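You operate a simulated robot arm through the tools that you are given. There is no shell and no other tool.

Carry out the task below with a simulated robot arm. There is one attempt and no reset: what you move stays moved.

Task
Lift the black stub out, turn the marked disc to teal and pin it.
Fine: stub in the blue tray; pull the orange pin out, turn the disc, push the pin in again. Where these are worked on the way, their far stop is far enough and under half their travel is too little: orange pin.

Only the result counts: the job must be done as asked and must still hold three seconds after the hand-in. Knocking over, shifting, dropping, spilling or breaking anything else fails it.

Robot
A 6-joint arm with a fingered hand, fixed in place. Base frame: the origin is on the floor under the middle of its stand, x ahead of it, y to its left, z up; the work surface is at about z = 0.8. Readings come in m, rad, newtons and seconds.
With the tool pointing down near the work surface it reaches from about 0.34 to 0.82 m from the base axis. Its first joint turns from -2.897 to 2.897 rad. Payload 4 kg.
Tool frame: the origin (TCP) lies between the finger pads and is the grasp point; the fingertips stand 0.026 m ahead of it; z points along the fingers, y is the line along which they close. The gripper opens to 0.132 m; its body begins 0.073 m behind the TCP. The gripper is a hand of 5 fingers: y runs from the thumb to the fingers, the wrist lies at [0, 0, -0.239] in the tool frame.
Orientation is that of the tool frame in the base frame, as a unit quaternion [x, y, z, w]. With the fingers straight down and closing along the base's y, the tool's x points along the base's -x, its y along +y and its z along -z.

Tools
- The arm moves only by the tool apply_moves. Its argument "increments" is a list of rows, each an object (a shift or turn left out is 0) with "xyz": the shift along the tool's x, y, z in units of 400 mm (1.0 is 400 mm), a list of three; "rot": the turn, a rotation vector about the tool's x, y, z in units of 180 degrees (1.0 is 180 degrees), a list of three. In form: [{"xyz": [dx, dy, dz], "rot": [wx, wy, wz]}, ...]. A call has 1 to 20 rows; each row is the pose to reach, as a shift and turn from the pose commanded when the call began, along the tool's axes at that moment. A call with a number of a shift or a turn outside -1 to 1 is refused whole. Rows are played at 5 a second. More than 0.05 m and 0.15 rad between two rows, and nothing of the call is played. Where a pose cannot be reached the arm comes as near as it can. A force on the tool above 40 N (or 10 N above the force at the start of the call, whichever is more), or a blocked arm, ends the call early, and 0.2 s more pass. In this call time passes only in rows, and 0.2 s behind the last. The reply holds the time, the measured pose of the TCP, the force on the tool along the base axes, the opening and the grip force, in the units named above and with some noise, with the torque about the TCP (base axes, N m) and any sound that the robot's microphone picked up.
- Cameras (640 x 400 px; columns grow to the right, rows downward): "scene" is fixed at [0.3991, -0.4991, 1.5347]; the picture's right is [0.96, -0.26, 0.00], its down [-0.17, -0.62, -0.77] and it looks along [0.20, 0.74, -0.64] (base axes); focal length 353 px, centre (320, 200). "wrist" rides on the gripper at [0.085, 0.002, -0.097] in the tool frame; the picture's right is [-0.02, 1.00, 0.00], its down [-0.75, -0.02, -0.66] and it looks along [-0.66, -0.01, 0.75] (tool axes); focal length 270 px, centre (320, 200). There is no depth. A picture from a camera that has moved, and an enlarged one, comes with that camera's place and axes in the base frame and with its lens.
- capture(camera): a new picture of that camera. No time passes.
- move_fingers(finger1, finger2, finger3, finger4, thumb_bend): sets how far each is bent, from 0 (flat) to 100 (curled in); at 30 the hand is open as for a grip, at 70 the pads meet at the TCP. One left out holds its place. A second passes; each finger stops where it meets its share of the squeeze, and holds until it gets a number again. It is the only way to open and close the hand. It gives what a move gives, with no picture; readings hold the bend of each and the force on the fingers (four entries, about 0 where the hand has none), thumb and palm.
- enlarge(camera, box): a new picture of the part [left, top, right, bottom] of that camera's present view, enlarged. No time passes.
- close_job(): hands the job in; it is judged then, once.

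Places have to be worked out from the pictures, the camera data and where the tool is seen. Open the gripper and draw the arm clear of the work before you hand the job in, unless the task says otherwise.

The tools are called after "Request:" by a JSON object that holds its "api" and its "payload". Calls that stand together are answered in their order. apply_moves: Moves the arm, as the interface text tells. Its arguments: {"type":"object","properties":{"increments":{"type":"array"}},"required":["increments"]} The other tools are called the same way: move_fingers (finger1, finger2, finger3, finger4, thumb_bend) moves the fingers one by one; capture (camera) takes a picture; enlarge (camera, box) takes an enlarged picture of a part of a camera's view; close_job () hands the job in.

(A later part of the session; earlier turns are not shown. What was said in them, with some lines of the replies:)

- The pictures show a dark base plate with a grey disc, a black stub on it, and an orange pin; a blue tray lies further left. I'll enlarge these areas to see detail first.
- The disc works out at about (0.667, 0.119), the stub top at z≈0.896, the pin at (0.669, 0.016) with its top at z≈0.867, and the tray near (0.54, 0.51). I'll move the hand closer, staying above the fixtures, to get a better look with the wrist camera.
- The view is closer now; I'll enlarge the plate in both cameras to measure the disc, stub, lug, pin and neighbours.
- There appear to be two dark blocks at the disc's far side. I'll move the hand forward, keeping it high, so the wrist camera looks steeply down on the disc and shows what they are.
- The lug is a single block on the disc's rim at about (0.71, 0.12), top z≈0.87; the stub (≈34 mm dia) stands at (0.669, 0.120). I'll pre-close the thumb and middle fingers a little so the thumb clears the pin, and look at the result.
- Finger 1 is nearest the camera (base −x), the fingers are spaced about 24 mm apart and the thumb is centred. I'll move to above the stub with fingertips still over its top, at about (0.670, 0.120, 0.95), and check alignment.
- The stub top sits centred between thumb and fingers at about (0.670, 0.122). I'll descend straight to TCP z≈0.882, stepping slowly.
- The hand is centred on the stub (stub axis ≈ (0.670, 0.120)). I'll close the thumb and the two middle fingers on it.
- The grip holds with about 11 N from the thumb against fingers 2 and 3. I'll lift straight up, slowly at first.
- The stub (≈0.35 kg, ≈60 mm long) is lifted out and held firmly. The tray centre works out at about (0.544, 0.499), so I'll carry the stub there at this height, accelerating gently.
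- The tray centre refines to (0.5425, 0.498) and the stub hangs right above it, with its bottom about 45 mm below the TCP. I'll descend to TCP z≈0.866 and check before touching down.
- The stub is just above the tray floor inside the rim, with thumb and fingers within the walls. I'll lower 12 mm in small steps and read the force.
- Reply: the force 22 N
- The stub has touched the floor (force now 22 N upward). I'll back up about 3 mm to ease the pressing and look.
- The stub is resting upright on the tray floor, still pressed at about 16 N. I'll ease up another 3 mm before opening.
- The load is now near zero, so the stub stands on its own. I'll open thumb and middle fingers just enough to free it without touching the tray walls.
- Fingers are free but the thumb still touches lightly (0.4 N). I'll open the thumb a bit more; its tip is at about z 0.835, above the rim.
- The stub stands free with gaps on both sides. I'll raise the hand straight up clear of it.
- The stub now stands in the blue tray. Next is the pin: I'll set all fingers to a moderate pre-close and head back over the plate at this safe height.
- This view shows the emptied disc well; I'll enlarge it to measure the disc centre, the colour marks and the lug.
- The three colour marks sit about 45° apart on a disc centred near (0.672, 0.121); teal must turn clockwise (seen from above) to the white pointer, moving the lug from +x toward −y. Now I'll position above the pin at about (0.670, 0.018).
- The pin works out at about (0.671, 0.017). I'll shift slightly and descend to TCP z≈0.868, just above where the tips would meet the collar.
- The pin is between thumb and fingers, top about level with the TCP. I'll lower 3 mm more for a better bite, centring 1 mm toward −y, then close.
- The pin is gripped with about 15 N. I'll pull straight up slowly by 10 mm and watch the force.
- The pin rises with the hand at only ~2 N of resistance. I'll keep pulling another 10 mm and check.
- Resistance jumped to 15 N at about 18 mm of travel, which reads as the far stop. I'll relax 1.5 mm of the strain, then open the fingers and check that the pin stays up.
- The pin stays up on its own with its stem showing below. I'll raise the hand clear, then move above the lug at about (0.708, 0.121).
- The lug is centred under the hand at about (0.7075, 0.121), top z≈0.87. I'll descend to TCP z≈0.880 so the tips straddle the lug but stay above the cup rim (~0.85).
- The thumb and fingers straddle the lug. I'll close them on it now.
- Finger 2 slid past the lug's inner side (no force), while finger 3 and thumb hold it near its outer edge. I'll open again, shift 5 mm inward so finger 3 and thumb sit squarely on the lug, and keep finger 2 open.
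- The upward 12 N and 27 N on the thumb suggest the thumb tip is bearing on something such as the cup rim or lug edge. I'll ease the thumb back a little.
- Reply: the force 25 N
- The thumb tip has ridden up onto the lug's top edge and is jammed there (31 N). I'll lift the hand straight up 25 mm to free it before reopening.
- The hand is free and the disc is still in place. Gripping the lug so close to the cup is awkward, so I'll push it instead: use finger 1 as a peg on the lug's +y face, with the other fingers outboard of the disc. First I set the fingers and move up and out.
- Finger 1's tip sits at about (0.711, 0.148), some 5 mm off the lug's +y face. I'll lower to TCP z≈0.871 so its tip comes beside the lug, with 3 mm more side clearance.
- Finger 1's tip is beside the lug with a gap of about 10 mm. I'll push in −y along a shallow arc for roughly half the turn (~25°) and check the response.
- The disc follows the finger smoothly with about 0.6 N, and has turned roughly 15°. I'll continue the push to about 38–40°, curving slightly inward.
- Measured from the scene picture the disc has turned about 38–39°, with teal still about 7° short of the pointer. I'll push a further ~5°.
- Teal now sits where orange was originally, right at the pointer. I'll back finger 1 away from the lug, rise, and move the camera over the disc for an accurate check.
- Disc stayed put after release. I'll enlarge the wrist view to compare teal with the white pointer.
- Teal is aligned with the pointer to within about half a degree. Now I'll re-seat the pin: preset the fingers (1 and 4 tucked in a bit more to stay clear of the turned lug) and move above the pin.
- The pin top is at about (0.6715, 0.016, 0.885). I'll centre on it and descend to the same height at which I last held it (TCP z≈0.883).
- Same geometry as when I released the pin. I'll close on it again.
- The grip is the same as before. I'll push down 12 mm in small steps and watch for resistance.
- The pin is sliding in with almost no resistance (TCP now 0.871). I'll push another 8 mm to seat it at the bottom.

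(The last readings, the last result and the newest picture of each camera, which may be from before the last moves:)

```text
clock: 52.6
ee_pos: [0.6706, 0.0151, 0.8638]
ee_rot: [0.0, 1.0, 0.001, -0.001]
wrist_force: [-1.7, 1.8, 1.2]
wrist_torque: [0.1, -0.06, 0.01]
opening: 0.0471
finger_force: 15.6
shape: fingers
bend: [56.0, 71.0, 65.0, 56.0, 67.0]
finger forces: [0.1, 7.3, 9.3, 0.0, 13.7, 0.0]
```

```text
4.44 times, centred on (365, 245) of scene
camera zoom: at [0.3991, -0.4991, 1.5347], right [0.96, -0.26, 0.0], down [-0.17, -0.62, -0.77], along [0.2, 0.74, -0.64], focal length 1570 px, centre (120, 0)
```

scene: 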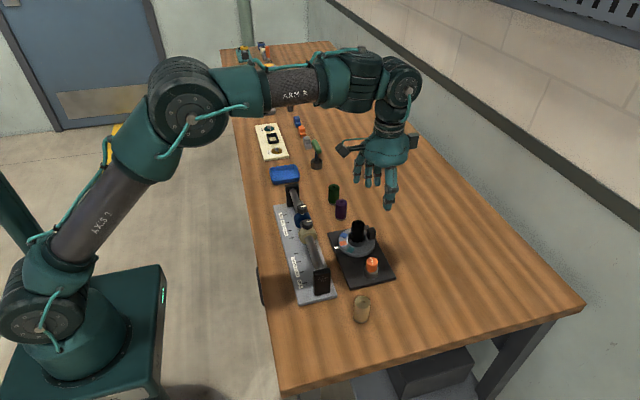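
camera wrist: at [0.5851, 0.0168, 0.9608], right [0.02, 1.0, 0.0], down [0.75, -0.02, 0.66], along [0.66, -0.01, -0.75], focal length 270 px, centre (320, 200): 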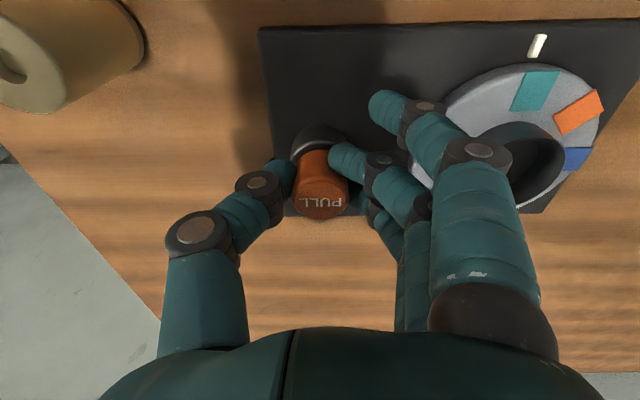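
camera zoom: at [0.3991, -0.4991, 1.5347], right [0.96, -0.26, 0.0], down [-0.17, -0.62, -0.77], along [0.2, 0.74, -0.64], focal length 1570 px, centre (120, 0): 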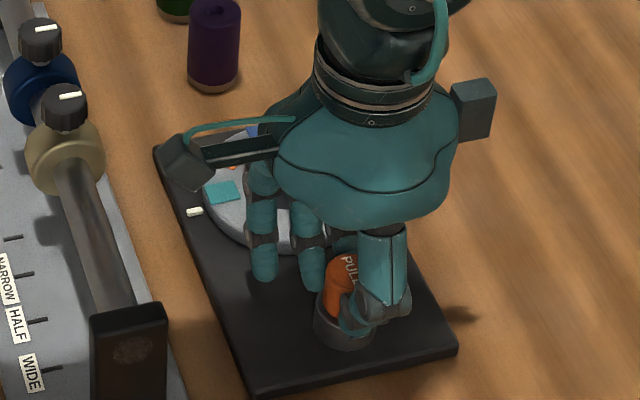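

Little resistance still at TCP z 0.864. I'll continue a few millimetres more until it bottoms out.

Request:
{"api": "apply_moves", "payload": {"increments": [{"xyz": [0, 0, 0.004]}, {"xyz": [0, 0, 0.008]}]}}

Request:
{"api": "capture", "payload": {"camera": "wrist"}}

```text
clock: 53.2
ee_pos: [0.6699, 0.0152, 0.8623]
ee_rot: [0.0, 1.0, -0.001, 0.002]
wrist_force: [-7.6, 0.4, 17.8]
wrist_torque: [0.06, 0.09, 0.0]
opening: 0.047
finger_force: 18.9
shape: fingers
bend: [56.0, 72.0, 66.0, 56.0, 67.0]
finger forces: [0.0, 10.1, 10.1, 0.1, 18.6, 0.0]
```

```text
taken
camera wrist: at [0.5851, 0.0169, 0.959], right [0.02, 1.0, 0.0], down [0.75, -0.02, 0.66], along [0.66, -0.01, -0.75], focal length 270 px, centre (320, 200)
```

wrist: 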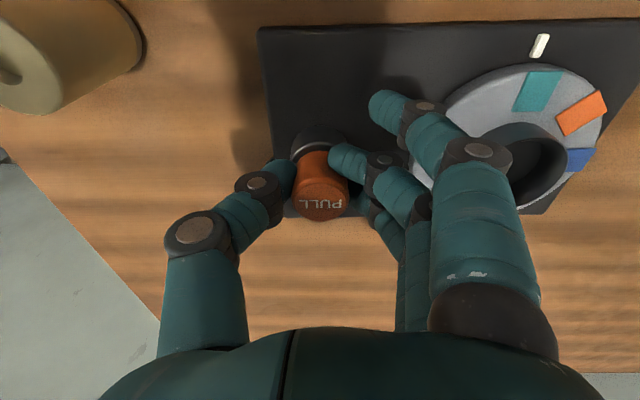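

Resistance rose to 18 N, so it has bottomed. I'll ease off 1.5 mm, open the fingers, and inspect the pin's height.

Request:
{"api": "apply_moves", "payload": {"increments": [{"xyz": [0, 0, -0.004]}]}}

Request:
{"api": "move_fingers", "payload": {"finger2": 53, "finger3": 52, "thumb_bend": 50}}

Request:
{"api": "capture", "payload": {"camera": "wrist"}}

Request:
{"api": "enlarge", "payload": {"camera": "scene", "box": [320, 200, 410, 290]}}

```text
clock: 53.6
ee_pos: [0.6704, 0.015, 0.8625]
ee_rot: [-0.001, 1.0, 0.001, 0.0]
wrist_force: [-5.5, -0.7, 13.9]
wrist_torque: [0.04, 0.05, 0.0]
opening: 0.0469
finger_force: 19.1
shape: fingers
bend: [56.0, 72.0, 66.0, 56.0, 67.0]
finger forces: [0.0, 9.5, 9.9, 0.0, 18.1, 0.0]
```

```text
clock: 54.6
ee_pos: [0.6701, 0.0147, 0.862]
ee_rot: [0.0, 1.0, -0.001, -0.001]
wrist_force: [0.2, 0.0, 0.2]
wrist_torque: [0.01, 0.01, 0.0]
opening: 0.0657
finger_force: 0.1
shape: fingers
bend: [56.0, 53.0, 52.0, 56.0, 50.0]
finger forces: [0.0, 0.0, 0.0, 0.0, 0.1, 0.0]
```

```text
taken
camera wrist: at [0.5855, 0.017, 0.9591], right [0.02, 1.0, 0.0], down [0.75, -0.02, 0.66], along [0.66, -0.01, -0.75], focal length 270 px, centre (320, 200)
```

wrist: 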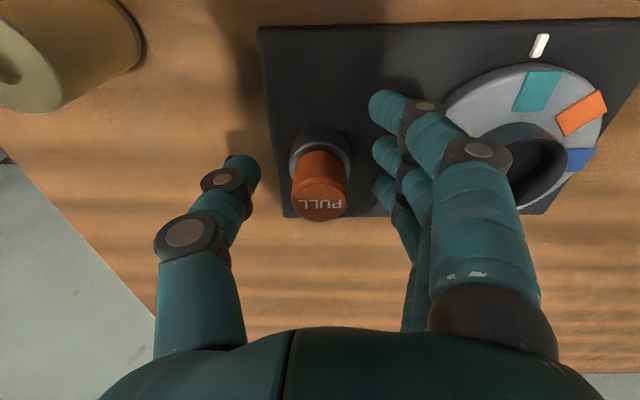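

```text
4.44 times, centred on (365, 245) of scene
camera zoom: at [0.3991, -0.4991, 1.5347], right [0.96, -0.26, 0.0], down [-0.17, -0.62, -0.77], along [0.2, 0.74, -0.64], focal length 1570 px, centre (120, 0)
```

zoom: 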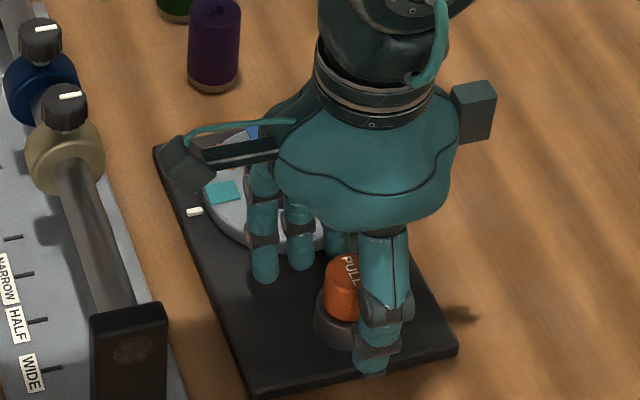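

The pin appears seated in its collar. I'll raise the hand clear and compare the pin's height with the original picture using the same enlarged box.

Request:
{"api": "apply_moves", "payload": {"increments": [{"xyz": [0, 0, -0.03]}, {"xyz": [0, 0, -0.1]}, {"xyz": [0, 0, -0.2]}, {"xyz": [0, 0, -0.3]}, {"xyz": [0, 0, -0.4]}, {"xyz": [0.07, 0.07, -0.42]}, {"xyz": [0.07, 0.17, -0.42]}, {"xyz": [0.07, 0.27, -0.42]}]}}

Request:
{"api": "enlarge", "payload": {"camera": "scene", "box": [320, 200, 410, 300]}}

Request:
{"api": "enlarge", "payload": {"camera": "wrist", "box": [170, 20, 394, 160]}}

```text
clock: 56.4
ee_pos: [0.641, 0.1224, 1.0294]
ee_rot: [0.001, 1.0, 0.001, -0.001]
wrist_force: [0.3, -0.3, 0.8]
wrist_torque: [-0.03, -0.02, -0.03]
opening: 0.0657
finger_force: 0.1
shape: fingers
bend: [56.0, 53.0, 52.0, 56.0, 50.0]
finger forces: [0.1, 0.0, 0.0, 0.0, 0.0, 0.1]
```

```text
4.00 times, centred on (365, 250) of scene
camera zoom: at [0.3991, -0.4991, 1.5347], right [0.96, -0.26, 0.0], down [-0.17, -0.62, -0.77], along [0.2, 0.74, -0.64], focal length 1412 px, centre (140, 0)
```

zoom: 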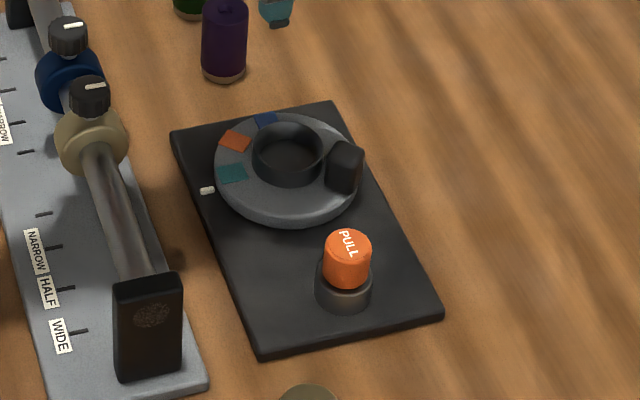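

```text
2.86 times, centred on (282, 90) of wrist
camera zoom: at [0.5552, 0.1243, 1.1263], right [0.02, 1.0, 0.0], down [0.75, -0.02, 0.66], along [0.66, -0.01, -0.75], focal length 772 px, centre (429, 514)
```

zoom: 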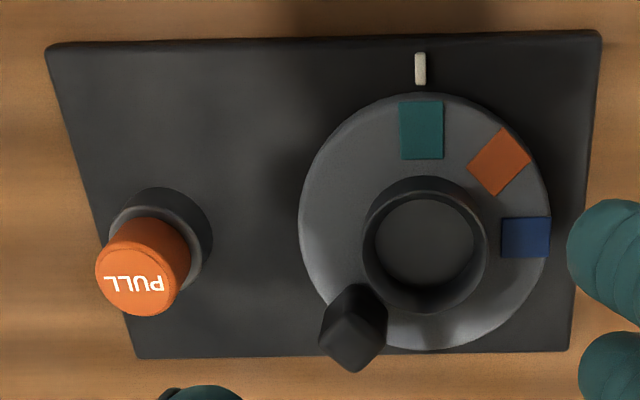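

The pin's height and position match the original picture exactly, and teal now sits where orange was, at the pointer. I'll open the hand and draw the arm up and back, then check the whole scene.

Request:
{"api": "move_fingers", "payload": {"finger1": 30, "finger2": 30, "finger3": 30, "finger4": 30, "thumb_bend": 30}}

Request:
{"api": "apply_moves", "payload": {"increments": [{"xyz": [0.02, -0.02, -0.06]}, {"xyz": [0.06, -0.07, -0.14]}, {"xyz": [0.11, -0.12, -0.22]}, {"xyz": [0.17, -0.18, -0.28]}, {"xyz": [0.23, -0.25, -0.31]}, {"xyz": [0.28, -0.32, -0.32]}]}}

Request:
{"api": "capture", "payload": {"camera": "scene"}}

Request:
{"api": "enlarge", "payload": {"camera": "scene", "box": [240, 110, 420, 330]}}

Request:
{"api": "capture", "payload": {"camera": "wrist"}}

```text
clock: 57.4
ee_pos: [0.642, 0.1215, 1.0288]
ee_rot: [0.0, 1.0, -0.001, 0.0]
wrist_force: [0.0, 0.7, -0.3]
wrist_torque: [-0.03, -0.01, 0.0]
opening: 0.1381
finger_force: 0.0
shape: fingers
bend: [30.0, 30.0, 30.0, 30.0, 30.0]
finger forces: [0.0, 0.1, 0.0, 0.1, 0.1, 0.0]
```

```text
clock: 58.8
ee_pos: [0.5305, -0.0068, 1.1558]
ee_rot: [0.0, 1.0, 0.0, -0.001]
wrist_force: [0.9, -0.9, -0.3]
wrist_torque: [0.03, -0.03, 0.01]
opening: 0.1386
finger_force: 0.1
shape: fingers
bend: [30.0, 30.0, 30.0, 30.0, 30.0]
finger forces: [0.0, 0.1, 0.0, 0.0, 0.0, 0.0]
```

```text
taken
```

scene: 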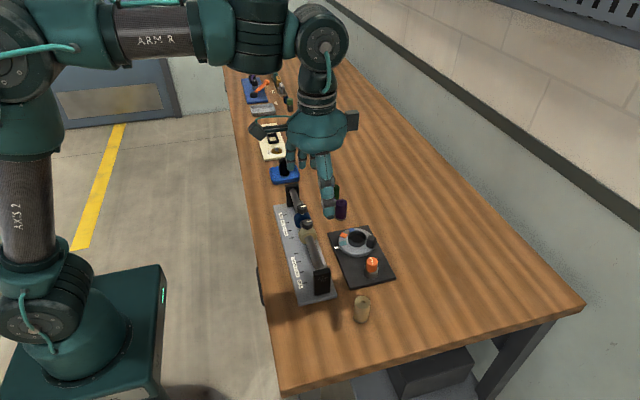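

```text
1.82 times, centred on (330, 220) of scene
camera zoom: at [0.3991, -0.4991, 1.5347], right [0.96, -0.26, 0.0], down [-0.17, -0.62, -0.77], along [0.2, 0.74, -0.64], focal length 642 px, centre (302, 164)
```

zoom: 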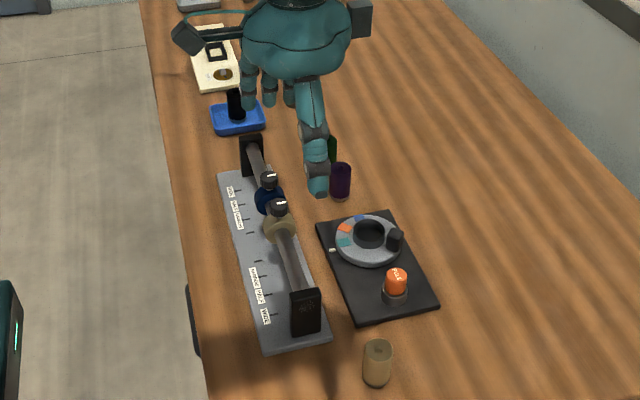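

```text
taken
camera wrist: at [0.4451, -0.0046, 1.2542], right [0.02, 1.0, 0.0], down [0.75, -0.01, 0.66], along [0.66, -0.01, -0.75], focal length 270 px, centre (320, 200)
```

wrist: 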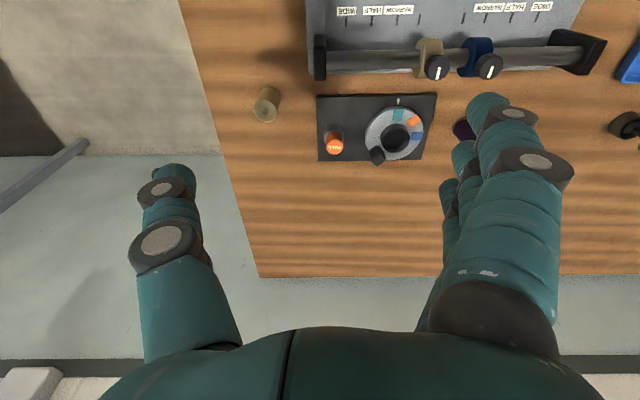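

The stub stands in the blue tray, teal is at the pointer, the orange pin is fully seated, and everything else is where it was. The hand is open and drawn back, so I'm handing the job in.

Request:
{"api": "close_job", "payload": {}}

```text
The job is handed in.
```

The job is done and handed in; no verdict came back with the hand-in.

- **Stub:** it stands upright in the blue tray, placed gently and released without touching the tray walls.
- **Disc:** teal now sits at the white pointer, aligned to within about half a degree as measured from the wrist camera.
- **Orange pin:** I pulled it about 18 mm up to its stop before turning the disc. It is now pushed back in until it bottomed, and its height matches the starting picture.

My first attempt at turning the disc was to grip its lug. The thumb rode up onto the lug and jammed at about 31 N. I lifted clear, the pictures showed no change, and I then turned the disc by pushing the lug with one finger.

In the last pictures nothing else on the bench appeared to have shifted or fallen. The hand is open and the arm is back near its starting position.
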